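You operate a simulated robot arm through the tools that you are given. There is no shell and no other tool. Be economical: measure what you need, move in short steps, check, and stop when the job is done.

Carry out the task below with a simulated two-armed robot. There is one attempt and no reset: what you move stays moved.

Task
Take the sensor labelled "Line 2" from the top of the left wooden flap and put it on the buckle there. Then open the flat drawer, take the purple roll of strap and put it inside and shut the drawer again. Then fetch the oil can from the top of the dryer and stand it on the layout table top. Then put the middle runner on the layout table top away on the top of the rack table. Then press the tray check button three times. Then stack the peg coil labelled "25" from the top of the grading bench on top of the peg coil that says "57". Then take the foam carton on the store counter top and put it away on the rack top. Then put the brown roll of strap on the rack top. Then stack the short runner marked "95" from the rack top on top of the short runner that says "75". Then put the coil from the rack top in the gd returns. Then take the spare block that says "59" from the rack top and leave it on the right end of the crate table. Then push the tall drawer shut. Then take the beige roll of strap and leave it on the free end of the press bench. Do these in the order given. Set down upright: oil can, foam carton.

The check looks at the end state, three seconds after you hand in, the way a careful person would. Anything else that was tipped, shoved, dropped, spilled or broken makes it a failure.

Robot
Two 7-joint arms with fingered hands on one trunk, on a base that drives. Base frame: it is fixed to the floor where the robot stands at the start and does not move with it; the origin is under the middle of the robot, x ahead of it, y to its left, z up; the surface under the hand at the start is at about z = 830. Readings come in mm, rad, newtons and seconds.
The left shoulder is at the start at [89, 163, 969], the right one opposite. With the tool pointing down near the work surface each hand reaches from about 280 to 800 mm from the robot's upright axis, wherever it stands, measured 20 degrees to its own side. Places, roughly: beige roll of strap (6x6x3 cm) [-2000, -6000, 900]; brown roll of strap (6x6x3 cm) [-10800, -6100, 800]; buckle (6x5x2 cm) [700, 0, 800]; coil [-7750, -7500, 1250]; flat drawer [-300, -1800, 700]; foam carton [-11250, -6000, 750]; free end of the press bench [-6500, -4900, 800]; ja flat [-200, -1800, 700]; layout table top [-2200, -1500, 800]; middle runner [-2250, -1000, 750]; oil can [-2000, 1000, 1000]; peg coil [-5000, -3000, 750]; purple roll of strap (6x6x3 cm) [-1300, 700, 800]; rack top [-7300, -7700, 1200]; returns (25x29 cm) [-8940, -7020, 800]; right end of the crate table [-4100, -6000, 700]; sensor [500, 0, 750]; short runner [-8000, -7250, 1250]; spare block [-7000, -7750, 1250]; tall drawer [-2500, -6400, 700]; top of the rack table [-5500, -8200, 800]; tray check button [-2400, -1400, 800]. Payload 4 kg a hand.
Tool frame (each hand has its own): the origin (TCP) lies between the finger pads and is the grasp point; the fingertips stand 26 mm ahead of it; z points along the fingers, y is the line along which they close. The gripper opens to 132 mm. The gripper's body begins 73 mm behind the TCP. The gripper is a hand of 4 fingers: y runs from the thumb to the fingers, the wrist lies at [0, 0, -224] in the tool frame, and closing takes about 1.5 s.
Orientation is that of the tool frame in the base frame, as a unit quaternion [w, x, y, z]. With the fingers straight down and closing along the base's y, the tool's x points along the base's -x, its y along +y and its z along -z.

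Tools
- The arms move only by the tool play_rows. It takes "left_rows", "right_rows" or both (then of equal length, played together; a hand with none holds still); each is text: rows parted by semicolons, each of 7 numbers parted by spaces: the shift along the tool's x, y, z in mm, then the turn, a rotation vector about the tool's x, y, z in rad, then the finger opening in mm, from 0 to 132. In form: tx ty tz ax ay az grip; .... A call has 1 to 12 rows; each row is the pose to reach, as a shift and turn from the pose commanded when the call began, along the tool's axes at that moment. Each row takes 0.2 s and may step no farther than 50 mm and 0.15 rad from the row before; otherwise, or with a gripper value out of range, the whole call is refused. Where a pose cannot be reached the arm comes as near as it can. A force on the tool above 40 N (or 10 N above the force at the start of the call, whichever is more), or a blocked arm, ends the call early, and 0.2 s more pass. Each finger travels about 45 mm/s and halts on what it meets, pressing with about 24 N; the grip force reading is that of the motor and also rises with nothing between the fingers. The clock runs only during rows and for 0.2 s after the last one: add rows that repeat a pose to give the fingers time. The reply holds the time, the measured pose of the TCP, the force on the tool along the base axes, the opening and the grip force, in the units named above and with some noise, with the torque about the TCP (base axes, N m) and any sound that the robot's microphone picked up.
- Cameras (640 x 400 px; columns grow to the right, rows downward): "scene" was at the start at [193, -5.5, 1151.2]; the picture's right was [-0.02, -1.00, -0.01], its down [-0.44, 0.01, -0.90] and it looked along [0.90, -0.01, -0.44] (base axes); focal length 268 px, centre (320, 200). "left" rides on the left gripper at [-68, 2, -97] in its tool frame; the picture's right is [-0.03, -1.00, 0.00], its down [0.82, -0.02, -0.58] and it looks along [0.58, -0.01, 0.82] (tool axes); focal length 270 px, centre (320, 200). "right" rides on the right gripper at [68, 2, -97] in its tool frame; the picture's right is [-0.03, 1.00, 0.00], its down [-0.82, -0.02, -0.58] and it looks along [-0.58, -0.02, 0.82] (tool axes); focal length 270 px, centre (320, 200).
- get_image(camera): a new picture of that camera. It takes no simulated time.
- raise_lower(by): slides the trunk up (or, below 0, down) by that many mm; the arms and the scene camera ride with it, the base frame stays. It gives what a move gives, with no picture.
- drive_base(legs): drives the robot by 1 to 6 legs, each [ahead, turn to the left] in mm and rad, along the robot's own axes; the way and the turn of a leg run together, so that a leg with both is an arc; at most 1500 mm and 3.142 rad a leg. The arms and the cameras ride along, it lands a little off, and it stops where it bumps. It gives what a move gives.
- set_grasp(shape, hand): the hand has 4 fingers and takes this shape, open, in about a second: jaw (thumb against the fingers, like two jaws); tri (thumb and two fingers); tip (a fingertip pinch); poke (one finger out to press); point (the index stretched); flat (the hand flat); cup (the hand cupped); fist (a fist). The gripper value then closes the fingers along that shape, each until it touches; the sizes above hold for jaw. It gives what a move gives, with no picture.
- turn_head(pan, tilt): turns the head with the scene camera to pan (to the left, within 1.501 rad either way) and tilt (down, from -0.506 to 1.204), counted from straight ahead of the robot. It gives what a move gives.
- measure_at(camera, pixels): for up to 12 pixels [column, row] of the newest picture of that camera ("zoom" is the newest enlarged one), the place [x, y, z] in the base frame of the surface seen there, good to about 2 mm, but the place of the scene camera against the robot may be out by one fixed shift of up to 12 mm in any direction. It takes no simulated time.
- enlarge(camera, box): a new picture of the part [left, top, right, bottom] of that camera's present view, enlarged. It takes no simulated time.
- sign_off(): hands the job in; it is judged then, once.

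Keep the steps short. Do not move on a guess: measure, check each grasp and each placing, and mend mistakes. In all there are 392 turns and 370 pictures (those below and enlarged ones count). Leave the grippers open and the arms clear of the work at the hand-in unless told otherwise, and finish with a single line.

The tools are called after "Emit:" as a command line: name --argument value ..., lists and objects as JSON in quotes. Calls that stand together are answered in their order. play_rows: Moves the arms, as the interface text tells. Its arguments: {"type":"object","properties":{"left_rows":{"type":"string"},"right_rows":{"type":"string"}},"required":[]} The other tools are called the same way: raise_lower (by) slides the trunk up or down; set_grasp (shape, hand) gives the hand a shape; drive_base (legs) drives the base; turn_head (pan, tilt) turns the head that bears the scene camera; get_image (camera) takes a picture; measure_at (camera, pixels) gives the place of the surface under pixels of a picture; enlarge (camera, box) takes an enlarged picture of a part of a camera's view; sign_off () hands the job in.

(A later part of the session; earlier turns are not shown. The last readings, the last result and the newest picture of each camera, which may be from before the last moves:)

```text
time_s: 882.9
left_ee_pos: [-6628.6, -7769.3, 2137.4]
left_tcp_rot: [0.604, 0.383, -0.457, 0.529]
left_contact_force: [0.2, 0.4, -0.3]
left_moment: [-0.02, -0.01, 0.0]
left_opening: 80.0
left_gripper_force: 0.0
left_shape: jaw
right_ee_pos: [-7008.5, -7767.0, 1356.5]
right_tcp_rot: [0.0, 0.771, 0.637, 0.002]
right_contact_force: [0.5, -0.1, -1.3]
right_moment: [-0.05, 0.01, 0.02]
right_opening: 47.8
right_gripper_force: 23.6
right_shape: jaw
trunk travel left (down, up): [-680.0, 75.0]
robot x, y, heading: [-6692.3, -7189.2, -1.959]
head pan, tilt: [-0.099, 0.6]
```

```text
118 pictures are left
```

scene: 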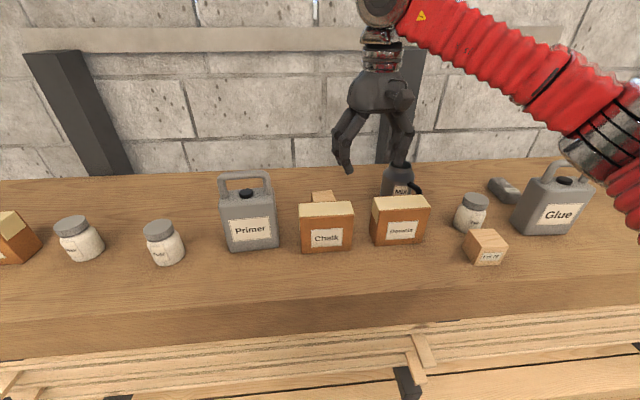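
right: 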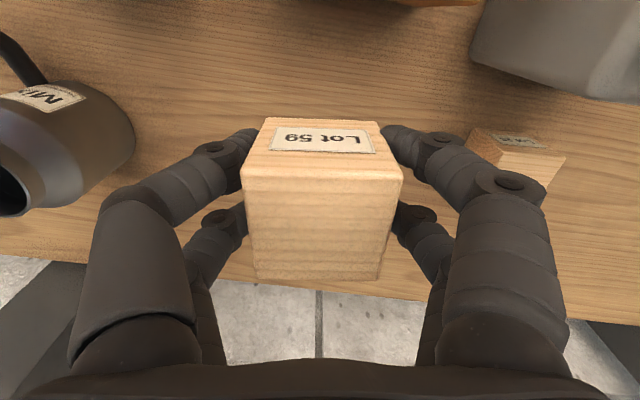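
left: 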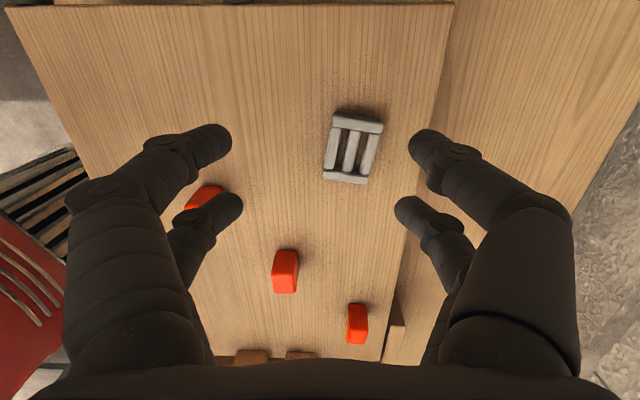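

Held. I'll lift a little, draw it in over Chalk, and leave the rack for the crate table.

Emit:
play_rows --right_rows "5 0 -25 0 0 0 30; 25 0 -45 0 0 0 30; 60 0 -55 0 0 0 30; 100 0 -60 0 0 0 30; 140 0 -60 0 0 0 30; 180 0 -60 0 0 0 30; 220 0 -60 0 0 0 30; 220 0 -60 0 0 0 30"

Emit:
drive_base --legs '[[-270, 0]]'

Emit:
drive_base --legs '[[0, 0.55]]'

Emit:
drive_base --legs '[[0, 0.55]]'

Emit:
drive_base --legs '[[0, 0.5]]'

Emit:
drive_base --legs '[[950, 0]]'

Emit:
raise_lower --by -330

Emit:
drive_base --legs '[[0, 0.55]]'

Emit:
drive_base --legs '[[0, 0.55]]'

Emit:
drive_base --legs '[[0, 0.4]]'

Emit:
turn_head --pan -0.3 --tilt 0.35

Emit:
get_image --camera "scene"

```text
time_s: 884.7
left_ee_pos: [-6628.2, -7770.4, 2134.9]
left_tcp_rot: [0.604, 0.383, -0.458, 0.528]
left_contact_force: [0.8, -0.3, -1.2]
left_moment: [0.02, 0.0, 0.0]
left_opening: 80.0
left_gripper_force: 0.0
left_shape: jaw
right_ee_pos: [-6965.5, -7550.1, 1415.2]
right_tcp_rot: [0.0, 0.771, 0.637, 0.001]
right_contact_force: [-0.3, 0.0, -0.3]
right_moment: [0.02, 0.01, 0.0]
right_opening: 47.7
right_gripper_force: 24.0
right_shape: jaw
trunk travel left (down, up): [-680.0, 75.0]
robot x, y, heading: [-6696.6, -7188.1, -1.958]
head pan, tilt: [-0.099, 0.6]
```

```text
time_s: 886.7
left_ee_pos: [-6530.1, -7519.1, 2134.9]
left_tcp_rot: [0.605, 0.381, -0.46, 0.526]
left_contact_force: [0.1, -0.3, 0.1]
left_moment: [0.01, -0.02, -0.01]
left_opening: 79.7
left_gripper_force: 0.0
left_shape: jaw
right_ee_pos: [-6866.9, -7297.1, 1414.5]
right_tcp_rot: [0.001, 0.773, 0.635, 0.002]
right_contact_force: [-0.9, 1.0, -0.6]
right_moment: [-0.03, -0.02, 0.0]
right_opening: 47.8
right_gripper_force: 23.8
right_shape: jaw
trunk travel left (down, up): [-680.0, 75.0]
robot x, y, heading: [-6589.3, -6938.7, -1.966]
head pan, tilt: [-0.099, 0.6]
```

```text
time_s: 888.8
left_ee_pos: [-6231.2, -7395.7, 2135.2]
left_tcp_rot: [0.438, 0.493, -0.337, 0.672]
left_contact_force: [-0.3, 0.0, 0.6]
left_moment: [-0.01, 0.02, -0.03]
left_opening: 79.9
left_gripper_force: 0.1
left_shape: jaw
right_ee_pos: [-6633.6, -7383.2, 1415.3]
right_tcp_rot: [0.0, 0.57, 0.822, 0.001]
right_contact_force: [0.1, 0.7, -0.9]
right_moment: [0.01, -0.02, 0.02]
right_opening: 47.8
right_gripper_force: 24.8
right_shape: jaw
trunk travel left (down, up): [-680.0, 75.0]
robot x, y, heading: [-6622.1, -6942.1, -1.407]
head pan, tilt: [-0.099, 0.6]
```

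```text
time_s: 890.9
left_ee_pos: [-6053.8, -7134.5, 2135.6]
left_tcp_rot: [0.242, 0.564, -0.193, 0.765]
left_contact_force: [-0.5, 0.1, 0.7]
left_moment: [-0.03, 0.0, 0.01]
left_opening: 80.1
left_gripper_force: 0.1
left_shape: jaw
right_ee_pos: [-6404.9, -7331.4, 1415.4]
right_tcp_rot: [0.001, 0.33, 0.944, 0.002]
right_contact_force: [-0.2, 0.4, -0.8]
right_moment: [-0.02, -0.03, 0.01]
right_opening: 47.5
right_gripper_force: 24.4
right_shape: jaw
trunk travel left (down, up): [-680.0, 75.0]
robot x, y, heading: [-6642.4, -6964.1, -0.878]
head pan, tilt: [-0.099, 0.6]
```

```text
time_s: 892.9
left_ee_pos: [-6040.2, -6829.1, 2135.2]
left_tcp_rot: [0.046, 0.595, -0.048, 0.801]
left_contact_force: [-0.2, -0.7, 0.9]
left_moment: [-0.02, 0.05, 0.03]
left_opening: 80.0
left_gripper_force: 0.1
left_shape: jaw
right_ee_pos: [-6252.8, -7170.8, 1415.5]
right_tcp_rot: [-0.001, 0.084, 0.996, 0.0]
right_contact_force: [0.3, 0.0, -1.1]
right_moment: [0.01, -0.02, 0.0]
right_opening: 47.6
right_gripper_force: 23.9
right_shape: jaw
trunk travel left (down, up): [-680.0, 75.0]
robot x, y, heading: [-6651.8, -6987.4, -0.382]
head pan, tilt: [-0.099, 0.6]
```

```text
time_s: 897.9
left_ee_pos: [-5158.9, -7181.4, 2137.2]
left_tcp_rot: [0.045, 0.594, -0.047, 0.802]
left_contact_force: [0.4, 0.5, -0.2]
left_moment: [-0.04, 0.02, -0.02]
left_opening: 79.9
left_gripper_force: 0.1
left_shape: jaw
right_ee_pos: [-5370.0, -7523.1, 1417.2]
right_tcp_rot: [0.0, 0.085, 0.996, 0.001]
right_contact_force: [0.0, 0.2, -1.5]
right_moment: [0.04, -0.02, 0.02]
right_opening: 47.6
right_gripper_force: 24.0
right_shape: jaw
trunk travel left (down, up): [-680.0, 75.0]
robot x, y, heading: [-5764.6, -7338.7, -0.381]
head pan, tilt: [-0.099, 0.6]
```

```text
time_s: 901.1
left_ee_pos: [-5159.1, -7181.3, 1807.2]
left_tcp_rot: [0.046, 0.594, -0.047, 0.802]
left_contact_force: [-0.5, 0.7, 0.4]
left_moment: [0.01, 0.0, -0.01]
left_opening: 79.8
left_gripper_force: 0.1
left_shape: jaw
right_ee_pos: [-5371.5, -7522.9, 1087.8]
right_tcp_rot: [0.0, 0.084, 0.996, 0.001]
right_contact_force: [0.0, 0.8, -0.7]
right_moment: [0.01, 0.0, 0.0]
right_opening: 47.6
right_gripper_force: 23.7
right_shape: jaw
trunk travel left (down, up): [-350.0, 405.0]
robot x, y, heading: [-5764.0, -7340.6, -0.379]
head pan, tilt: [-0.099, 0.6]
```

```text
time_s: 903.3
left_ee_pos: [-5332.2, -6886.2, 1805.9]
left_tcp_rot: [-0.175, 0.585, 0.116, 0.783]
left_contact_force: [-0.6, 0.1, -0.6]
left_moment: [-0.01, 0.02, 0.02]
left_opening: 80.3
left_gripper_force: 0.1
left_shape: jaw
right_ee_pos: [-5334.3, -7287.5, 1087.8]
right_tcp_rot: [-0.001, -0.189, 0.982, 0.001]
right_contact_force: [0.3, 0.0, -0.8]
right_moment: [0.0, -0.02, 0.02]
right_opening: 47.6
right_gripper_force: 24.5
right_shape: jaw
trunk travel left (down, up): [-350.0, 405.0]
robot x, y, heading: [-5768.4, -7370.9, 0.17]
head pan, tilt: [-0.099, 0.6]
```

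```text
time_s: 905.0
left_ee_pos: [-5571.3, -6753.6, 1807.1]
left_tcp_rot: [-0.339, 0.546, 0.236, 0.729]
left_contact_force: [-0.1, 0.5, 0.5]
left_moment: [-0.04, 0.04, 0.0]
left_opening: 79.8
left_gripper_force: 0.1
left_shape: jaw
right_ee_pos: [-5406.1, -7120.1, 1089.4]
right_tcp_rot: [0.0, -0.391, 0.921, 0.0]
right_contact_force: [-0.4, 1.1, -0.7]
right_moment: [-0.04, -0.05, 0.0]
right_opening: 47.5
right_gripper_force: 24.0
right_shape: jaw
trunk travel left (down, up): [-350.0, 405.0]
robot x, y, heading: [-5743.2, -7391.4, 0.603]
head pan, tilt: [-0.099, 0.6]
stopped in leg 1: the robot was blocked; the commanded pose is now the measured one
```

```text
time_s: 906.8
left_ee_pos: [-5829.1, -6733.6, 1801.6]
left_tcp_rot: [-0.48, 0.488, 0.34, 0.645]
left_contact_force: [0.1, 0.2, -0.4]
left_moment: [0.01, 0.03, -0.03]
left_opening: 79.8
left_gripper_force: 0.1
left_shape: jaw
right_ee_pos: [-5536.2, -7002.9, 1089.1]
right_tcp_rot: [-0.001, -0.567, 0.824, 0.0]
right_contact_force: [-0.2, -0.5, -0.6]
right_moment: [-0.02, 0.02, -0.02]
right_opening: 47.6
right_gripper_force: 24.1
right_shape: jaw
trunk travel left (down, up): [-350.0, 405.0]
robot x, y, heading: [-5729.7, -7402.0, 1.005]
head pan, tilt: [-0.099, 0.6]
```

```text
time_s: 907.5
left_ee_pos: [-5825.8, -6734.4, 1802.4]
left_tcp_rot: [-0.48, 0.488, 0.34, 0.645]
left_contact_force: [0.8, 0.0, 0.8]
left_moment: [-0.04, 0.0, 0.08]
left_opening: 80.0
left_gripper_force: 0.1
left_shape: jaw
right_ee_pos: [-5533.7, -7004.0, 1088.9]
right_tcp_rot: [-0.002, -0.567, 0.824, 0.001]
right_contact_force: [1.0, -0.7, -0.8]
right_moment: [0.02, 0.03, 0.01]
right_opening: 47.3
right_gripper_force: 24.2
right_shape: jaw
trunk travel left (down, up): [-350.0, 405.0]
robot x, y, heading: [-5729.3, -7400.1, 1.007]
head pan, tilt: [-0.3, 0.351]
```

```text
117 pictures are left
```

scene: 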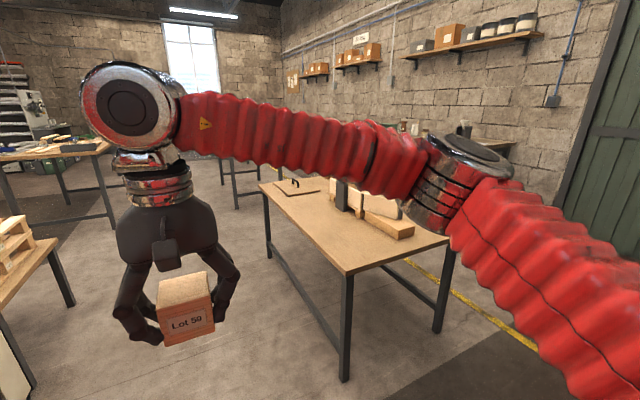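

The crate table's given end is its far (north) end. I'll drive up the corridor to view that end.

Emit:
drive_base --legs '[[0, 0.17]]'

Emit:
drive_base --legs '[[1350, 0]]'

Emit:
drive_base --legs '[[1300, 0]]'

Emit:
turn_head --pan -1.4 --tilt 0.5

Emit:
get_image --camera "scene"

```text
time_s: 908.7
left_ee_pos: [-5944.3, -6761.7, 1801.3]
left_tcp_rot: [-0.533, 0.457, 0.381, 0.601]
left_contact_force: [0.0, -0.1, 0.4]
left_moment: [0.02, 0.0, -0.03]
left_opening: 80.2
left_gripper_force: 0.1
left_shape: jaw
right_ee_pos: [-5606.4, -6975.7, 1090.1]
right_tcp_rot: [0.0, -0.636, 0.771, 0.001]
right_contact_force: [-1.0, 0.3, -1.0]
right_moment: [0.02, -0.02, -0.02]
right_opening: 47.6
right_gripper_force: 24.5
right_shape: jaw
trunk travel left (down, up): [-350.0, 405.0]
robot x, y, heading: [-5718.0, -7405.0, 1.181]
head pan, tilt: [-0.3, 0.351]
```

```text
time_s: 915.6
left_ee_pos: [-5408.5, -5495.8, 1800.8]
left_tcp_rot: [-0.532, 0.458, 0.379, 0.603]
left_contact_force: [0.6, 0.2, -0.7]
left_moment: [-0.01, 0.0, -0.01]
left_opening: 80.0
left_gripper_force: 0.0
left_shape: jaw
right_ee_pos: [-5072.3, -5713.7, 1089.9]
right_tcp_rot: [-0.001, -0.632, 0.775, -0.001]
right_contact_force: [0.4, 0.3, -0.4]
right_moment: [-0.01, 0.0, 0.04]
right_opening: 47.5
right_gripper_force: 24.3
right_shape: jaw
trunk travel left (down, up): [-350.0, 405.0]
robot x, y, heading: [-5186.5, -6138.1, 1.174]
head pan, tilt: [-0.3, 0.351]
```

```text
time_s: 922.2
left_ee_pos: [-4890.5, -4308.0, 1801.9]
left_tcp_rot: [-0.529, 0.459, 0.377, 0.606]
left_contact_force: [0.2, 0.0, 0.5]
left_moment: [0.0, -0.05, 0.02]
left_opening: 79.9
left_gripper_force: 0.0
left_shape: jaw
right_ee_pos: [-4559.7, -4528.4, 1090.1]
right_tcp_rot: [-0.001, -0.629, 0.778, 0.0]
right_contact_force: [0.0, -0.3, -0.1]
right_moment: [0.0, 0.03, 0.01]
right_opening: 47.5
right_gripper_force: 24.6
right_shape: jaw
trunk travel left (down, up): [-350.0, 405.0]
robot x, y, heading: [-4680.2, -4949.7, 1.154]
head pan, tilt: [-0.3, 0.351]
```

```text
time_s: 923.5
left_ee_pos: [-4891.4, -4308.2, 1801.5]
left_tcp_rot: [-0.528, 0.46, 0.377, 0.606]
left_contact_force: [1.1, 0.5, -0.8]
left_moment: [-0.01, 0.02, -0.01]
left_opening: 79.9
left_gripper_force: 0.1
left_shape: jaw
right_ee_pos: [-4559.1, -4530.1, 1091.6]
right_tcp_rot: [0.0, -0.628, 0.778, 0.001]
right_contact_force: [0.0, -0.4, -0.1]
right_moment: [0.0, 0.02, -0.02]
right_opening: 47.8
right_gripper_force: 24.0
right_shape: jaw
trunk travel left (down, up): [-350.0, 405.0]
robot x, y, heading: [-4678.1, -4952.7, 1.161]
head pan, tilt: [-1.4, 0.499]
```

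```text
116 pictures are left
```

scene: 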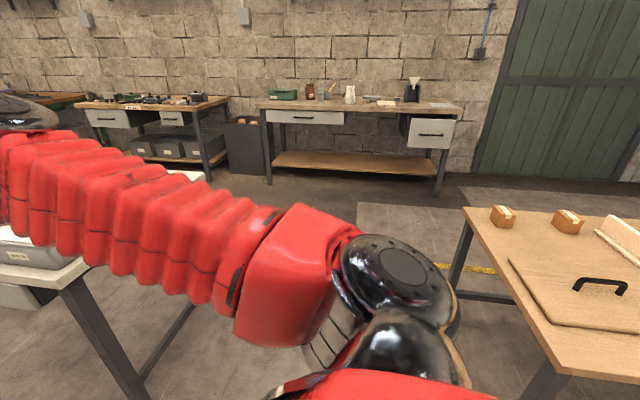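

The crate table's end is at right with two brown blocks and a lid. I'll measure the gap and free spots.

Emit:
measure_at --camera "scene" --pixels '[[60, 285], [85, 262], [200, 180], [468, 212], [545, 365], [505, 220], [568, 224], [510, 262], [535, 240], [560, 310], [440, 285], [490, 250]]'

Emit:
enlarge --camera "scene" --box '[440, 180, 640, 390]'

```text
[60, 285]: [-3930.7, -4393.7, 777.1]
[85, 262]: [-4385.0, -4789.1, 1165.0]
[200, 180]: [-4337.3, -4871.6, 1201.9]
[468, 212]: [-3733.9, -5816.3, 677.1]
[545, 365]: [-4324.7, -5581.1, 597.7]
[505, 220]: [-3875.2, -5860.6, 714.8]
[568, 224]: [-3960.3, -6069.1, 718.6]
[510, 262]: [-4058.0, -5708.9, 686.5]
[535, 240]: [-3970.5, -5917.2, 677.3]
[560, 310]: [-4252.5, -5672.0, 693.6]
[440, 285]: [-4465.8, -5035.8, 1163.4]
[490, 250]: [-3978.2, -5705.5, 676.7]
```

```text
1.90 times, centred on (540, 285) of scene
```

zoom: 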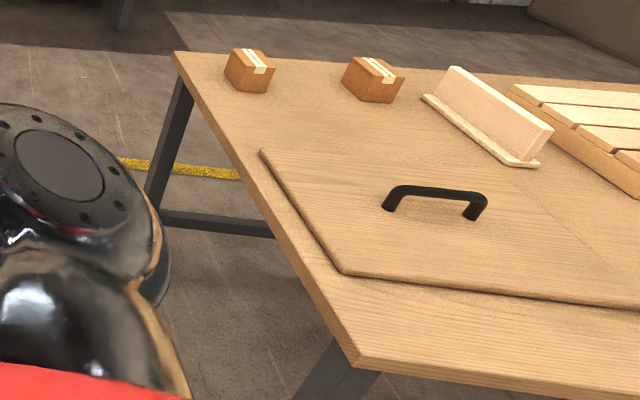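

Free bare wood near (−3978,−5920) between cartons and lid. I'll drive into the gap north of the table and face that end.

Emit:
drive_base --legs '[[0, -0.55]]'

Emit:
drive_base --legs '[[0, -0.55]]'

Emit:
drive_base --legs '[[0, -0.45]]'

Emit:
turn_head --pan 0 --tilt 0.5

Emit:
get_image --camera "scene"

```text
time_s: 925.6
left_ee_pos: [-4526.1, -4290.5, 1803.8]
left_tcp_rot: [-0.343, 0.548, 0.24, 0.724]
left_contact_force: [-0.1, 0.1, -1.6]
left_moment: [0.02, 0.01, -0.03]
left_opening: 79.9
left_gripper_force: 0.0
left_shape: jaw
right_ee_pos: [-4356.8, -4652.5, 1090.7]
right_tcp_rot: [0.0, -0.396, 0.918, 0.0]
right_contact_force: [0.3, 0.3, -1.0]
right_moment: [-0.02, 0.0, -0.03]
right_opening: 47.6
right_gripper_force: 24.0
right_shape: jaw
trunk travel left (down, up): [-350.0, 405.0]
robot x, y, heading: [-4702.3, -4930.1, 0.609]
head pan, tilt: [-1.4, 0.499]
```

```text
time_s: 927.7
left_ee_pos: [-4214.2, -4474.2, 1807.6]
left_tcp_rot: [-0.135, 0.595, 0.083, 0.788]
left_contact_force: [0.8, -0.5, -0.5]
left_moment: [-0.03, 0.01, -0.03]
left_opening: 79.9
left_gripper_force: 0.1
left_shape: jaw
right_ee_pos: [-4263.4, -4870.6, 1091.5]
right_tcp_rot: [-0.001, -0.133, 0.991, 0.001]
right_contact_force: [-0.2, 0.3, -1.1]
right_moment: [0.01, 0.02, -0.03]
right_opening: 47.2
right_gripper_force: 24.1
right_shape: jaw
trunk travel left (down, up): [-350.0, 405.0]
robot x, y, heading: [-4696.3, -4895.8, 0.068]
head pan, tilt: [-1.4, 0.499]
```

```text
time_s: 929.6
left_ee_pos: [-4074.8, -4732.8, 1808.8]
left_tcp_rot: [0.046, 0.6, -0.055, 0.797]
left_contact_force: [1.0, 0.7, 0.5]
left_moment: [-0.02, 0.0, -0.01]
left_opening: 79.8
left_gripper_force: 0.1
left_shape: jaw
right_ee_pos: [-4292.5, -5067.9, 1091.1]
right_tcp_rot: [0.0, 0.094, 0.996, 0.001]
right_contact_force: [0.4, -0.2, -0.3]
right_moment: [0.03, 0.03, 0.02]
right_opening: 47.3
right_gripper_force: 23.9
right_shape: jaw
trunk travel left (down, up): [-350.0, 405.0]
robot x, y, heading: [-4685.3, -4874.9, -0.381]
head pan, tilt: [-1.4, 0.499]
```

```text
time_s: 931.1
left_ee_pos: [-4076.8, -4731.8, 1809.6]
left_tcp_rot: [0.047, 0.6, -0.055, 0.797]
left_contact_force: [-0.1, 0.4, 0.0]
left_moment: [0.02, 0.01, 0.01]
left_opening: 80.0
left_gripper_force: 0.1
left_shape: jaw
right_ee_pos: [-4294.0, -5066.7, 1091.8]
right_tcp_rot: [-0.001, 0.096, 0.995, 0.001]
right_contact_force: [0.7, 0.2, -0.6]
right_moment: [0.02, 0.0, -0.03]
right_opening: 47.4
right_gripper_force: 24.3
right_shape: jaw
trunk travel left (down, up): [-350.0, 405.0]
robot x, y, heading: [-4684.5, -4875.6, -0.384]
head pan, tilt: [0.0, 0.499]
```

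```text
114 pictures are left
```

scene: 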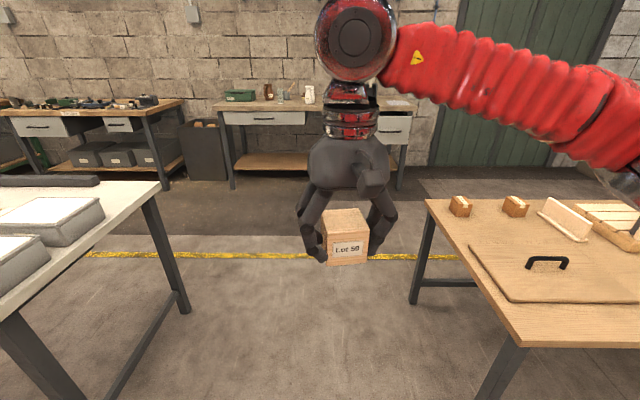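

Emit:
drive_base --legs '[[0, -0.07]]'

Emit:
drive_base --legs '[[1220, 0]]'

Emit:
drive_base --legs '[[0, -0.55]]'

Emit:
drive_base --legs '[[0, -0.5]]'

Emit:
drive_base --legs '[[0, -0.45]]'

Emit:
turn_head --pan -0.3 --tilt 0.7

Emit:
get_image --camera "scene"

```text
time_s: 932.0
left_ee_pos: [-4068.5, -4775.0, 1810.1]
left_tcp_rot: [0.075, 0.598, -0.076, 0.794]
left_contact_force: [0.1, 0.3, 0.5]
left_moment: [0.02, 0.01, 0.01]
left_opening: 80.0
left_gripper_force: 0.0
left_shape: jaw
right_ee_pos: [-4309.2, -5094.9, 1092.9]
right_tcp_rot: [-0.001, 0.131, 0.991, 0.0]
right_contact_force: [0.2, 0.3, -1.0]
right_moment: [0.03, -0.04, -0.02]
right_opening: 47.3
right_gripper_force: 24.4
right_shape: jaw
trunk travel left (down, up): [-350.0, 405.0]
robot x, y, heading: [-4684.8, -4873.7, -0.456]
head pan, tilt: [0.0, 0.499]
```

```text
time_s: 938.2
left_ee_pos: [-2987.0, -5346.1, 1809.8]
left_tcp_rot: [0.09, 0.597, -0.087, 0.793]
left_contact_force: [-0.3, 0.3, -0.1]
left_moment: [-0.02, -0.04, -0.02]
left_opening: 80.1
left_gripper_force: 0.0
left_shape: jaw
right_ee_pos: [-3239.1, -5655.3, 1092.7]
right_tcp_rot: [-0.001, 0.148, 0.989, 0.001]
right_contact_force: [0.4, 0.2, -0.7]
right_moment: [0.01, 0.02, -0.01]
right_opening: 47.3
right_gripper_force: 24.6
right_shape: jaw
trunk travel left (down, up): [-350.0, 405.0]
robot x, y, heading: [-3608.3, -5420.0, -0.488]
head pan, tilt: [0.0, 0.499]
```

```text
time_s: 940.3
left_ee_pos: [-3043.4, -5679.7, 1812.7]
left_tcp_rot: [0.3, 0.552, -0.245, 0.739]
left_contact_force: [-0.6, -0.3, -0.2]
left_moment: [-0.01, 0.03, 0.02]
left_opening: 79.8
left_gripper_force: 0.0
left_shape: jaw
right_ee_pos: [-3420.8, -5812.7, 1093.8]
right_tcp_rot: [0.0, 0.41, 0.912, 0.001]
right_contact_force: [-0.5, -0.6, -0.7]
right_moment: [-0.03, 0.0, 0.01]
right_opening: 47.2
right_gripper_force: 24.1
right_shape: jaw
trunk travel left (down, up): [-350.0, 405.0]
robot x, y, heading: [-3583.3, -5399.4, -1.036]
head pan, tilt: [0.0, 0.499]
```

```text
time_s: 942.3
left_ee_pos: [-3240.8, -5906.3, 1811.5]
left_tcp_rot: [0.473, 0.474, -0.374, 0.642]
left_contact_force: [-0.2, 0.0, -0.1]
left_moment: [-0.02, -0.01, 0.04]
left_opening: 79.8
left_gripper_force: 0.1
left_shape: jaw
right_ee_pos: [-3633.7, -5844.9, 1094.0]
right_tcp_rot: [0.0, 0.621, 0.783, 0.001]
right_contact_force: [0.9, 0.0, -1.0]
right_moment: [0.0, 0.02, 0.01]
right_opening: 47.5
right_gripper_force: 23.8
right_shape: jaw
trunk travel left (down, up): [-350.0, 405.0]
robot x, y, heading: [-3552.6, -5402.0, -1.524]
head pan, tilt: [0.0, 0.499]
```

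```text
time_s: 944.2
left_ee_pos: [-3500.8, -5995.3, 1812.5]
left_tcp_rot: [0.608, 0.375, -0.474, 0.515]
left_contact_force: [0.3, -0.3, 0.2]
left_moment: [-0.05, 0.0, 0.0]
left_opening: 80.0
left_gripper_force: 0.0
left_shape: jaw
right_ee_pos: [-3825.7, -5760.2, 1093.7]
right_tcp_rot: [0.0, 0.786, 0.618, 0.001]
right_contact_force: [0.1, -0.2, -0.8]
right_moment: [0.05, 0.0, 0.0]
right_opening: 47.2
right_gripper_force: 23.6
right_shape: jaw
trunk travel left (down, up): [-350.0, 405.0]
robot x, y, heading: [-3530.2, -5414.6, -1.989]
head pan, tilt: [0.0, 0.499]
```

```text
time_s: 945.0
left_ee_pos: [-3498.1, -5994.8, 1812.5]
left_tcp_rot: [0.609, 0.375, -0.472, 0.515]
left_contact_force: [0.6, -1.0, 0.0]
left_moment: [0.01, -0.03, -0.06]
left_opening: 80.2
left_gripper_force: 0.0
left_shape: jaw
right_ee_pos: [-3822.5, -5761.2, 1095.0]
right_tcp_rot: [0.001, 0.786, 0.618, -0.001]
right_contact_force: [0.9, 0.0, 0.2]
right_moment: [0.02, 0.01, -0.01]
right_opening: 47.2
right_gripper_force: 24.0
right_shape: jaw
trunk travel left (down, up): [-350.0, 405.0]
robot x, y, heading: [-3528.9, -5415.6, -1.982]
head pan, tilt: [-0.3, 0.7]
```

```text
113 pictures are left
```

scene: 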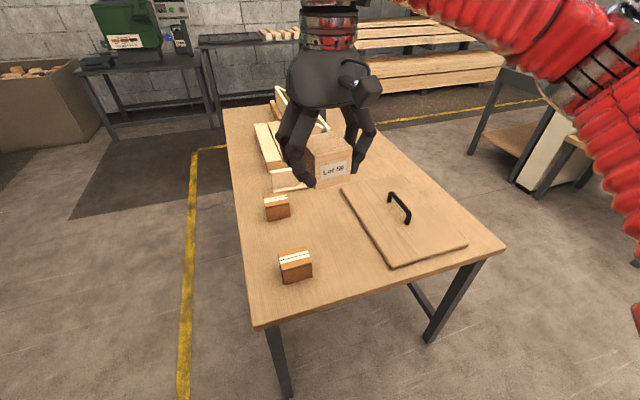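

Free strip between cartons and lid around (335,250). Measuring.

Emit:
measure_at --camera "scene" --pixels '[[335, 250], [330, 225], [345, 275], [312, 268], [291, 210], [365, 235], [385, 262], [340, 190], [335, 290]]'

```text
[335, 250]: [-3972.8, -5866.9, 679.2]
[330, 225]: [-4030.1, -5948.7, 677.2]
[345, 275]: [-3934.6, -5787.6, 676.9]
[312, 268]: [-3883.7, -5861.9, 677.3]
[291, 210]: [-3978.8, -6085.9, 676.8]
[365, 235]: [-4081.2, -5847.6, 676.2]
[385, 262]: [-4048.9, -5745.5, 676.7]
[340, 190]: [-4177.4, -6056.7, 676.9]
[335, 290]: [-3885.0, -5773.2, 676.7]
```

Spot: about (−4039,−5955). Two moves: across, then down.

Emit:
play_rows --right_rows "-34 -23 0 0 0 0 30; -68 -47 0 0 0 0 30; -103 -70 0 0 0 0 30; -137 -94 0 0 0 0 30; -171 -117 0 0 0 0 30; -205 -141 0 0 0 0 30; -240 -164 0 0 0 0 30; -240 -164 45 0 0 0 30; -240 -164 90 0 0 0 30; -240 -164 135 0 0 0 30; -240 -164 180 0 0 0 30; -240 -164 220 0 0 0 30"

Emit:
get_image --camera "scene"

```text
time_s: 947.6
left_ee_pos: [-3501.1, -5993.4, 1813.0]
left_tcp_rot: [0.609, 0.374, -0.474, 0.514]
left_contact_force: [0.4, -0.1, 0.2]
left_moment: [-0.03, 0.05, 0.04]
left_opening: 80.0
left_gripper_force: 0.0
left_shape: jaw
right_ee_pos: [-4041.8, -5953.7, 875.4]
right_tcp_rot: [0.001, 0.786, 0.618, 0.001]
right_contact_force: [-0.4, -0.7, -1.1]
right_moment: [0.01, -0.03, 0.0]
right_opening: 47.6
right_gripper_force: 24.2
right_shape: jaw
trunk travel left (down, up): [-350.0, 405.0]
robot x, y, heading: [-3532.4, -5415.7, -1.989]
head pan, tilt: [-0.3, 0.7]
```

```text
112 pictures are left
```

scene: 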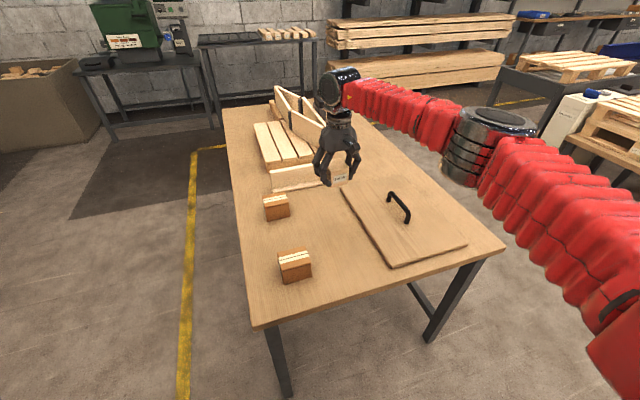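

Clear below. Lower to the table.

Emit:
play_rows --right_rows "0 0 40 0 0 0 30; 0 0 80 0 0 0 30; 0 0 120 0 0 0 30; 0 0 145 0 0 0 30; 0 0 155 0 0 0 30; 0 0 159 0 0 0 30; 0 0 161 0 0 0 30; 0 0 161 0 0 0 30"

Emit:
get_image --camera "right"

```text
time_s: 949.4
left_ee_pos: [-3499.6, -5994.0, 1813.8]
left_tcp_rot: [0.609, 0.374, -0.473, 0.516]
left_contact_force: [-0.1, -0.4, 0.4]
left_moment: [0.01, -0.03, 0.02]
left_opening: 79.9
left_gripper_force: 0.1
left_shape: jaw
right_ee_pos: [-4040.4, -5955.4, 714.3]
right_tcp_rot: [0.001, 0.786, 0.618, 0.001]
right_contact_force: [-0.5, -0.8, 2.3]
right_moment: [0.06, 0.08, 0.0]
right_opening: 47.2
right_gripper_force: 24.0
right_shape: jaw
trunk travel left (down, up): [-350.0, 405.0]
robot x, y, heading: [-3533.9, -5413.6, -1.988]
head pan, tilt: [-0.3, 0.7]
```

```text
111 pictures are left
```

right: 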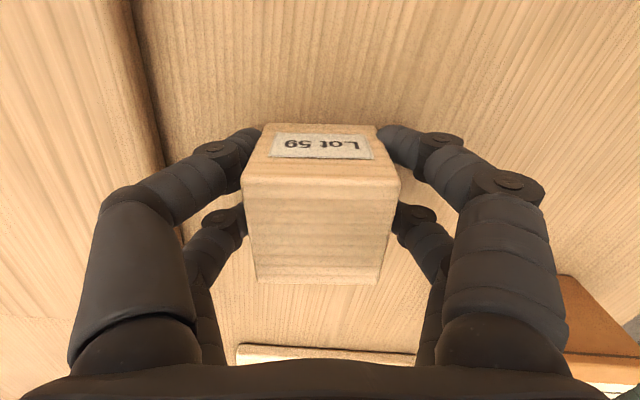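

Down. Open modestly and rise.

Emit:
play_rows --right_rows "0 0 0 0 0 0 55; 0 0 0 0 0 0 65; 0 0 0 0 0 0 72; 0 0 0 0 0 0 72; 0 0 -25 0 0 0 72; 0 0 -70 0 0 0 75; 0 0 -115 0 0 0 80; 0 0 -160 0 0 0 80; 0 0 -205 0 0 0 80; 0 0 -250 0 0 0 80; 40 0 -270 0 0 0 80; 85 0 -270 0 0 0 80"

Emit:
get_image --camera "scene"

```text
time_s: 952.0
left_ee_pos: [-3500.2, -5993.5, 1812.9]
left_tcp_rot: [0.609, 0.374, -0.472, 0.516]
left_contact_force: [-0.8, 0.6, -0.7]
left_moment: [0.01, 0.0, 0.0]
left_opening: 80.2
left_gripper_force: 0.0
left_shape: jaw
right_ee_pos: [-4022.8, -5873.5, 983.4]
right_tcp_rot: [0.001, 0.787, 0.617, 0.001]
right_contact_force: [-0.5, 1.4, 0.5]
right_moment: [0.0, -0.03, -0.02]
right_opening: 79.4
right_gripper_force: 0.0
right_shape: jaw
trunk travel left (down, up): [-350.0, 405.0]
robot x, y, heading: [-3532.9, -5410.4, -1.991]
head pan, tilt: [-0.3, 0.7]
```

```text
110 pictures are left
```

scene: 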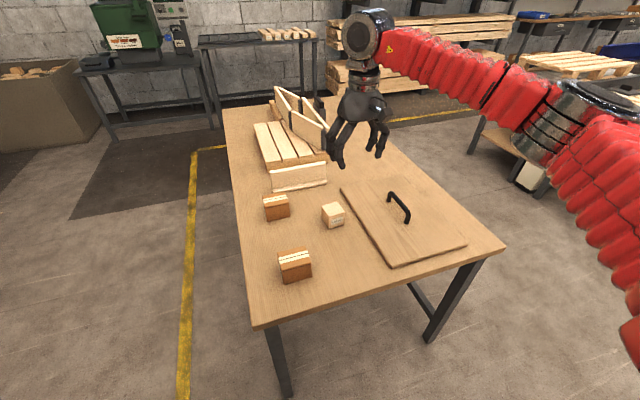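

Block 59 stands on the table end. Now the tall drawer: I'll turn left toward the wall benches.

Emit:
play_rows --right_rows "40 0 -20 0 0 0 60; 80 0 -40 0 0 0 40; 120 0 -60 0 0 0 20; 160 0 -80 0 0 0 10; 160 0 -80 0 0 0 0"

Emit:
drive_base --legs '[[0, 0.55]]'

Emit:
drive_base --legs '[[0, 0.55]]'

Emit:
drive_base --legs '[[0, 0.5]]'

Emit:
turn_head --pan -0.2 --tilt 0.4

Emit:
get_image --camera "scene"

```text
time_s: 953.2
left_ee_pos: [-3500.9, -5994.2, 1812.3]
left_tcp_rot: [0.608, 0.375, -0.474, 0.515]
left_contact_force: [0.2, -0.9, 0.8]
left_moment: [-0.03, -0.02, -0.04]
left_opening: 79.9
left_gripper_force: 0.1
left_shape: jaw
right_ee_pos: [-3984.5, -5717.0, 1064.1]
right_tcp_rot: [0.0, 0.786, 0.618, 0.001]
right_contact_force: [-0.3, -0.3, -0.6]
right_moment: [-0.01, -0.02, 0.01]
right_opening: 0.0
right_gripper_force: 3.4
right_shape: jaw
trunk travel left (down, up): [-350.0, 405.0]
robot x, y, heading: [-3525.3, -5414.5, -1.992]
head pan, tilt: [-0.3, 0.7]
```

```text
time_s: 955.3
left_ee_pos: [-3205.2, -5893.5, 1811.7]
left_tcp_rot: [0.448, 0.489, -0.355, 0.659]
left_contact_force: [0.2, -0.2, -0.2]
left_moment: [0.01, 0.02, 0.02]
left_opening: 79.7
left_gripper_force: 0.1
left_shape: jaw
right_ee_pos: [-3761.8, -5906.8, 1063.3]
right_tcp_rot: [0.0, 0.592, 0.806, 0.002]
right_contact_force: [0.0, 0.7, 0.8]
right_moment: [0.01, 0.03, 0.0]
right_opening: 0.0
right_gripper_force: 24.2
right_shape: jaw
trunk travel left (down, up): [-350.0, 405.0]
robot x, y, heading: [-3560.3, -5413.8, -1.437]
head pan, tilt: [-0.3, 0.7]
```

```text
time_s: 957.4
left_ee_pos: [-3006.2, -5637.4, 1812.1]
left_tcp_rot: [0.252, 0.567, -0.209, 0.756]
left_contact_force: [1.0, 0.3, 0.1]
left_moment: [-0.01, 0.0, -0.05]
left_opening: 79.9
left_gripper_force: 0.1
left_shape: jaw
right_ee_pos: [-3474.2, -5939.1, 1064.2]
right_tcp_rot: [0.0, 0.35, 0.937, 0.001]
right_contact_force: [-0.4, 1.2, 0.3]
right_moment: [-0.01, 0.02, 0.02]
right_opening: 0.0
right_gripper_force: 24.0
right_shape: jaw
trunk travel left (down, up): [-350.0, 405.0]
robot x, y, heading: [-3587.6, -5437.5, -0.895]
head pan, tilt: [-0.3, 0.7]
```

```text
time_s: 959.4
left_ee_pos: [-2977.9, -5334.5, 1810.2]
left_tcp_rot: [0.057, 0.602, -0.063, 0.794]
left_contact_force: [0.9, 0.9, -0.2]
left_moment: [-0.01, -0.05, 0.03]
left_opening: 79.8
left_gripper_force: 0.0
left_shape: jaw
right_ee_pos: [-3242.5, -5824.8, 1064.8]
right_tcp_rot: [-0.001, 0.106, 0.994, 0.001]
right_contact_force: [-0.7, 0.8, 0.0]
right_moment: [0.03, -0.01, 0.03]
right_opening: 0.3
right_gripper_force: 23.8
right_shape: jaw
trunk travel left (down, up): [-350.0, 405.0]
robot x, y, heading: [-3594.9, -5462.5, -0.394]
head pan, tilt: [-0.3, 0.7]
```

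```text
time_s: 960.2
left_ee_pos: [-2983.2, -5337.1, 1811.7]
left_tcp_rot: [0.054, 0.601, -0.062, 0.795]
left_contact_force: [0.1, -0.9, 0.8]
left_moment: [-0.02, 0.02, 0.09]
left_opening: 80.3
left_gripper_force: 0.0
left_shape: jaw
right_ee_pos: [-3246.2, -5825.7, 1065.3]
right_tcp_rot: [0.001, 0.105, 0.994, 0.001]
right_contact_force: [-0.1, -0.7, -0.4]
right_moment: [0.07, -0.05, -0.03]
right_opening: 0.0
right_gripper_force: 23.8
right_shape: jaw
trunk travel left (down, up): [-350.0, 405.0]
robot x, y, heading: [-3592.9, -5462.5, -0.397]
head pan, tilt: [-0.201, 0.4]
```

```text
109 pictures are left
```

scene: 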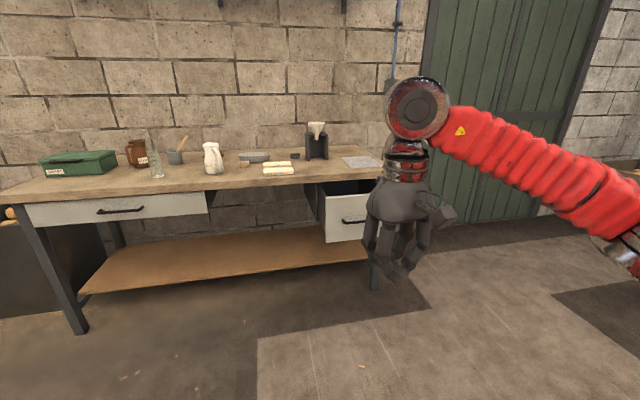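

The tall drawer at (345,215) stands open. I'll enlarge bench and drawer and measure.

Emit:
enlarge --camera "scene" --box '[180, 110, 420, 250]'

Emit:
measure_at --camera "scene" --pixels '[[345, 220], [328, 215], [360, 232], [355, 218], [345, 195], [310, 190], [295, 157], [280, 168], [316, 150], [365, 162], [243, 165], [380, 180]]'

```text
2.67 times, centred on (300, 180) of scene
```

zoom: 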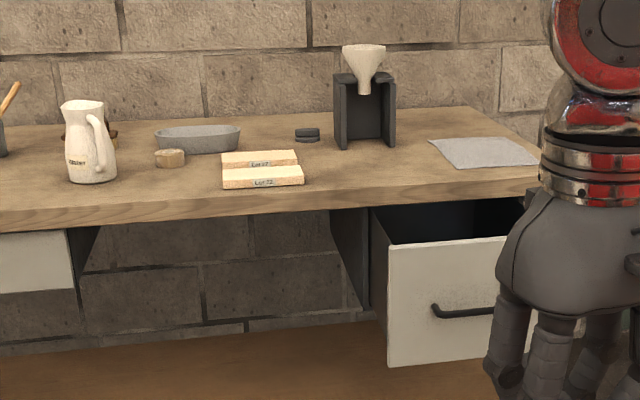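

```text
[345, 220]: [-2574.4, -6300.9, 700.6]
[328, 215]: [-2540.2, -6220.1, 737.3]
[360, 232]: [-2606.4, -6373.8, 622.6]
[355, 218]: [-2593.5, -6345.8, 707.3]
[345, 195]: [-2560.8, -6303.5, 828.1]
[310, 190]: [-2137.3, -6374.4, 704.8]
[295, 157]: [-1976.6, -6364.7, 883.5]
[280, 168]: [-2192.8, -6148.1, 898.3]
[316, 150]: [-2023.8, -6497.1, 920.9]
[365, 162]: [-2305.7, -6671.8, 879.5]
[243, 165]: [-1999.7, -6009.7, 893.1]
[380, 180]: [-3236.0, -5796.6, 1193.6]
```

The beige roll is at (243,163). For the drawer, I'll stand about 430 mm before its handle, facing it.

Emit:
drive_base --legs '[[0, -0.32]]'

Emit:
drive_base --legs '[[780, 0]]'

Emit:
drive_base --legs '[[0, 0.32]]'

Emit:
turn_head --pan -0.3 --tilt 0.75

Emit:
get_image --camera "scene"

```text
time_s: 961.7
left_ee_pos: [-2973.3, -5532.7, 1810.6]
left_tcp_rot: [0.18, 0.584, -0.156, 0.776]
left_contact_force: [0.3, -0.4, 0.5]
left_moment: [0.01, -0.02, 0.01]
left_opening: 80.0
left_gripper_force: 0.1
left_shape: jaw
right_ee_pos: [-3379.4, -5914.6, 1066.4]
right_tcp_rot: [0.0, 0.263, 0.965, 0.001]
right_contact_force: [1.0, -0.7, -0.5]
right_moment: [0.02, -0.01, 0.03]
right_opening: 0.0
right_gripper_force: 24.1
right_shape: jaw
trunk travel left (down, up): [-350.0, 405.0]
robot x, y, heading: [-3585.1, -5446.1, -0.723]
head pan, tilt: [-0.201, 0.4]
```

```text
time_s: 966.0
left_ee_pos: [-2390.6, -6059.4, 1809.9]
left_tcp_rot: [0.188, 0.582, -0.162, 0.774]
left_contact_force: [-1.0, 0.5, 0.2]
left_moment: [-0.02, 0.03, 0.02]
left_opening: 80.2
left_gripper_force: 0.0
left_shape: jaw
right_ee_pos: [-2799.5, -6435.2, 1064.9]
right_tcp_rot: [0.001, 0.271, 0.963, 0.001]
right_contact_force: [0.1, 0.5, 0.3]
right_moment: [0.02, 0.02, -0.02]
right_opening: 0.0
right_gripper_force: 23.9
right_shape: jaw
trunk travel left (down, up): [-350.0, 405.0]
robot x, y, heading: [-2998.4, -5962.6, -0.731]
head pan, tilt: [-0.201, 0.4]
```

```text
time_s: 967.5
left_ee_pos: [-2391.2, -5860.8, 1810.9]
left_tcp_rot: [0.059, 0.601, -0.065, 0.794]
left_contact_force: [-0.1, 0.7, 0.9]
left_moment: [-0.01, 0.0, -0.01]
left_opening: 80.1
left_gripper_force: 0.1
left_shape: jaw
right_ee_pos: [-2660.6, -6348.5, 1066.4]
right_tcp_rot: [0.0, 0.111, 0.994, 0.001]
right_contact_force: [1.5, -0.2, 0.9]
right_moment: [-0.01, 0.03, 0.01]
right_opening: 0.0
right_gripper_force: 23.7
right_shape: jaw
trunk travel left (down, up): [-350.0, 405.0]
robot x, y, heading: [-3005.9, -5978.4, -0.409]
head pan, tilt: [-0.201, 0.4]
```

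```text
time_s: 968.3
left_ee_pos: [-2392.5, -5860.8, 1811.2]
left_tcp_rot: [0.06, 0.602, -0.066, 0.794]
left_contact_force: [0.2, -0.4, -0.2]
left_moment: [0.04, -0.05, 0.02]
left_opening: 80.2
left_gripper_force: 0.0
left_shape: jaw
right_ee_pos: [-2662.7, -6348.2, 1067.5]
right_tcp_rot: [-0.001, 0.112, 0.994, 0.001]
right_contact_force: [0.0, 0.4, 0.0]
right_moment: [0.0, -0.01, -0.02]
right_opening: 0.0
right_gripper_force: 24.1
right_shape: jaw
trunk travel left (down, up): [-350.0, 405.0]
robot x, y, heading: [-3007.0, -5977.7, -0.408]
head pan, tilt: [-0.3, 0.75]
```

```text
107 pictures are left
```

scene: 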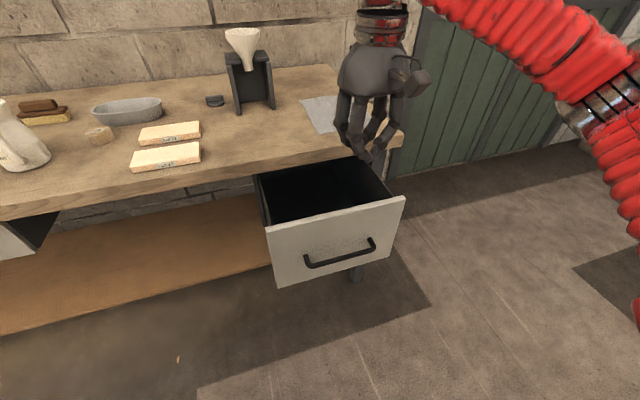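

Clear view of the drawer. I'll measure handle and bench edge.

Emit:
measure_at --camera "scene" --pixels '[[340, 258], [308, 262], [372, 245], [330, 240], [330, 225], [272, 250], [398, 205], [240, 165], [150, 190], [345, 145], [335, 160]]'

```text
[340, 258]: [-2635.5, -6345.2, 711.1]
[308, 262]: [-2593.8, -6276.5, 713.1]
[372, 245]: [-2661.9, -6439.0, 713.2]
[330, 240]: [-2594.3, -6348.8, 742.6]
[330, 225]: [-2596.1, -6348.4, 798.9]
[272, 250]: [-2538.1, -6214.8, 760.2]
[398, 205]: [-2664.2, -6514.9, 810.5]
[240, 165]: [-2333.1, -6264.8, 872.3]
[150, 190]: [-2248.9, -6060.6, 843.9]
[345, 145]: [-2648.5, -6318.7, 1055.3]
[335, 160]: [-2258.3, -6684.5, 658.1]
```

Handle at n 18, z 711; bench edge n 265. I'll back the closed hand 45 mm, square it and lower it in front of the handle.

Emit:
play_rows --right_rows "22 4 0 0 0 0.09 0; 44 8 0 0 0 0.175 0; 44 8 45 0 0 0.175 0; 44 8 90 0 0 0.175 0; 44 8 135 0 0 0.175 0; 44 8 180 0 0 0.175 0; 44 8 225 0 0 0.175 0; 44 8 270 0 0 0.175 0; 44 8 310 0 0 0.175 0; 44 8 339 0 0 0.175 0; 44 8 339 0 0 0.175 0"

Emit:
get_image --camera "scene"

```text
time_s: 970.7
left_ee_pos: [-2391.3, -5860.5, 1810.4]
left_tcp_rot: [0.059, 0.6, -0.064, 0.795]
left_contact_force: [-0.3, 0.0, -0.5]
left_moment: [0.01, -0.04, 0.0]
left_opening: 80.2
left_gripper_force: 0.0
left_shape: jaw
right_ee_pos: [-2702.9, -6330.1, 727.1]
right_tcp_rot: [0.0, 0.198, 0.98, 0.001]
right_contact_force: [-0.9, -1.2, -0.7]
right_moment: [0.0, 0.01, -0.01]
right_opening: 0.1
right_gripper_force: 23.8
right_shape: jaw
trunk travel left (down, up): [-350.0, 405.0]
robot x, y, heading: [-3004.5, -5982.4, -0.412]
head pan, tilt: [-0.3, 0.75]
```

```text
106 pictures are left
```

scene: 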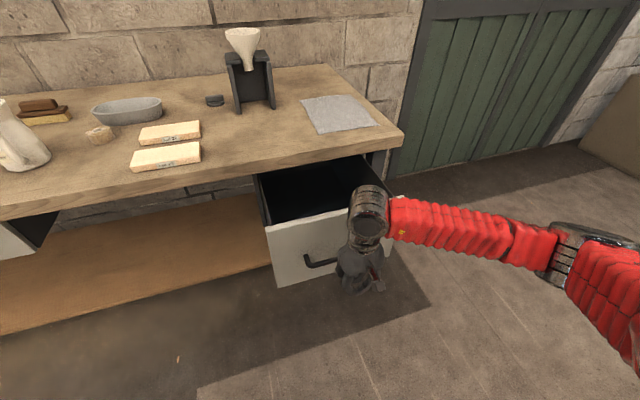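

In place before the handle. Pushing steadily forward.

Emit:
play_rows --right_rows "-25 0 0 0 0 0 0; -50 0 0 0 0 0 0; -75 0 0 0 0 0 0; -100 0 0 0 0 0 0; -125 0 0 0 0 0 0; -150 0 0 0 0 0 0; -175 0 0 0 0 0 0; -200 0 0 0 0 0 0; -220 0 0 0 0 0 0; -235 0 0 0 0 0 0; -245 0 0 0 0 0 0; -245 0 0 0 0 0 0"

Emit:
get_image --camera "scene"

```text
time_s: 973.3
left_ee_pos: [-2391.8, -5859.3, 1811.6]
left_tcp_rot: [0.06, 0.601, -0.065, 0.794]
left_contact_force: [-0.1, -0.5, -0.3]
left_moment: [-0.01, 0.03, 0.02]
left_opening: 80.0
left_gripper_force: 0.1
left_shape: jaw
right_ee_pos: [-2476.6, -6423.9, 727.9]
right_tcp_rot: [0.0, 0.198, 0.98, 0.002]
right_contact_force: [0.0, -0.1, 0.3]
right_moment: [0.0, -0.02, 0.03]
right_opening: 0.1
right_gripper_force: 23.6
right_shape: jaw
trunk travel left (down, up): [-350.0, 405.0]
robot x, y, heading: [-3005.8, -5979.6, -0.405]
head pan, tilt: [-0.3, 0.75]
```

```text
105 pictures are left
```

scene: 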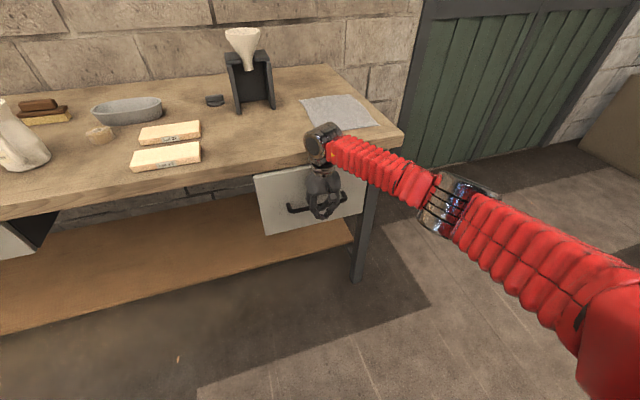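

Nearly in. I'll push further until it resists.

Emit:
play_rows --right_rows "-8 0 0 0 0 0 0; -16 0 0 0 0 0 0; -24 0 0 0 0 0 0; -32 0 0 0 0 0 0; -40 0 0 0 0 0 0; -48 0 0 0 0 0 0"

Emit:
get_image --camera "scene"

```text
time_s: 974.5
left_ee_pos: [-2393.8, -5858.8, 1811.1]
left_tcp_rot: [0.06, 0.6, -0.065, 0.795]
left_contact_force: [0.5, -0.2, -1.0]
left_moment: [-0.03, -0.04, 0.01]
left_opening: 80.0
left_gripper_force: 0.0
left_shape: jaw
right_ee_pos: [-2450.6, -6435.5, 726.9]
right_tcp_rot: [-0.013, 0.198, 0.98, 0.002]
right_contact_force: [-26.8, 9.9, 14.8]
right_moment: [0.1, 0.16, -0.03]
right_opening: 0.0
right_gripper_force: 24.5
right_shape: jaw
trunk travel left (down, up): [-350.0, 405.0]
robot x, y, heading: [-3000.8, -5979.7, -0.409]
head pan, tilt: [-0.3, 0.75]
stopped in row 5 (right hand): the force on the tool passed its limit at 46 N (the readings are from after the stop); the commanded pose is now the measured one
```

```text
104 pictures are left
```

scene: 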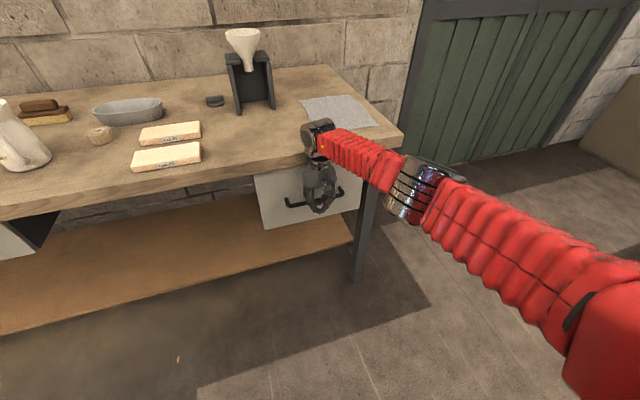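

Hard stop at 46 N. I'll withdraw the hand and verify the drawer against the other closed one.

Emit:
play_rows --right_rows "40 0 0 0 0 0 0; 85 0 0 0 0 0 20; 125 0 -15 0 0 0 40; 160 0 -45 0 0 0 60; 185 0 -85 0 0 0 80; 200 0 -130 0 0 0 80; 200 0 -175 0 0 0 80; 200 0 -220 0 0 0 80; 200 0 -265 0 0 0 80; 200 0 -310 0 0 0 80; 200 0 -340 0 0 0 80; 200 0 -340 0 0 0 80"

Emit:
get_image --camera "scene"

Emit:
measure_at --camera "scene" --pixels '[[270, 195], [350, 180], [10, 240], [100, 135], [93, 136], [108, 134], [100, 142], [60, 160], [270, 180]]'

```text
time_s: 977.1
left_ee_pos: [-2392.3, -5860.7, 1811.8]
left_tcp_rot: [0.059, 0.601, -0.064, 0.795]
left_contact_force: [-0.6, -0.7, 0.0]
left_moment: [-0.04, -0.01, 0.0]
left_opening: 80.1
left_gripper_force: 0.1
left_shape: jaw
right_ee_pos: [-2627.2, -6362.7, 1068.1]
right_tcp_rot: [-0.01, 0.199, 0.98, 0.003]
right_contact_force: [0.7, 0.3, 0.0]
right_moment: [0.02, 0.02, -0.02]
right_opening: 79.7
right_gripper_force: 0.1
right_shape: jaw
trunk travel left (down, up): [-350.0, 405.0]
robot x, y, heading: [-3007.9, -5979.9, -0.409]
head pan, tilt: [-0.3, 0.75]
```

```text
103 pictures are left
```

scene: 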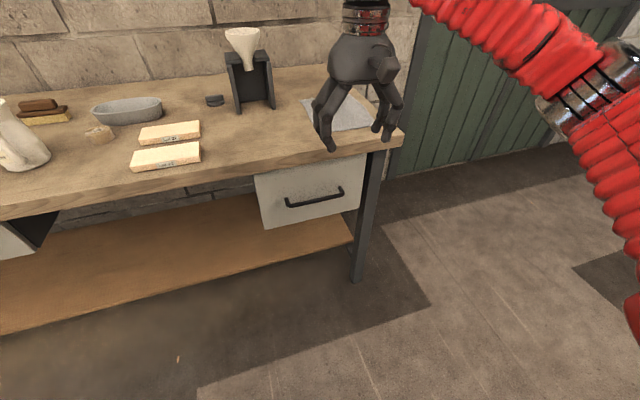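

```text
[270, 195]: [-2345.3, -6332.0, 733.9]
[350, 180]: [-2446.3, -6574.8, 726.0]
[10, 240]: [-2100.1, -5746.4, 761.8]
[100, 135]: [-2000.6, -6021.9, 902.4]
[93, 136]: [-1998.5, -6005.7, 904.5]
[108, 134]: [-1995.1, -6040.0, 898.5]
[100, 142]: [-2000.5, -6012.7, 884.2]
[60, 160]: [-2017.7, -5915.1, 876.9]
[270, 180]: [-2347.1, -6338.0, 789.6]
```

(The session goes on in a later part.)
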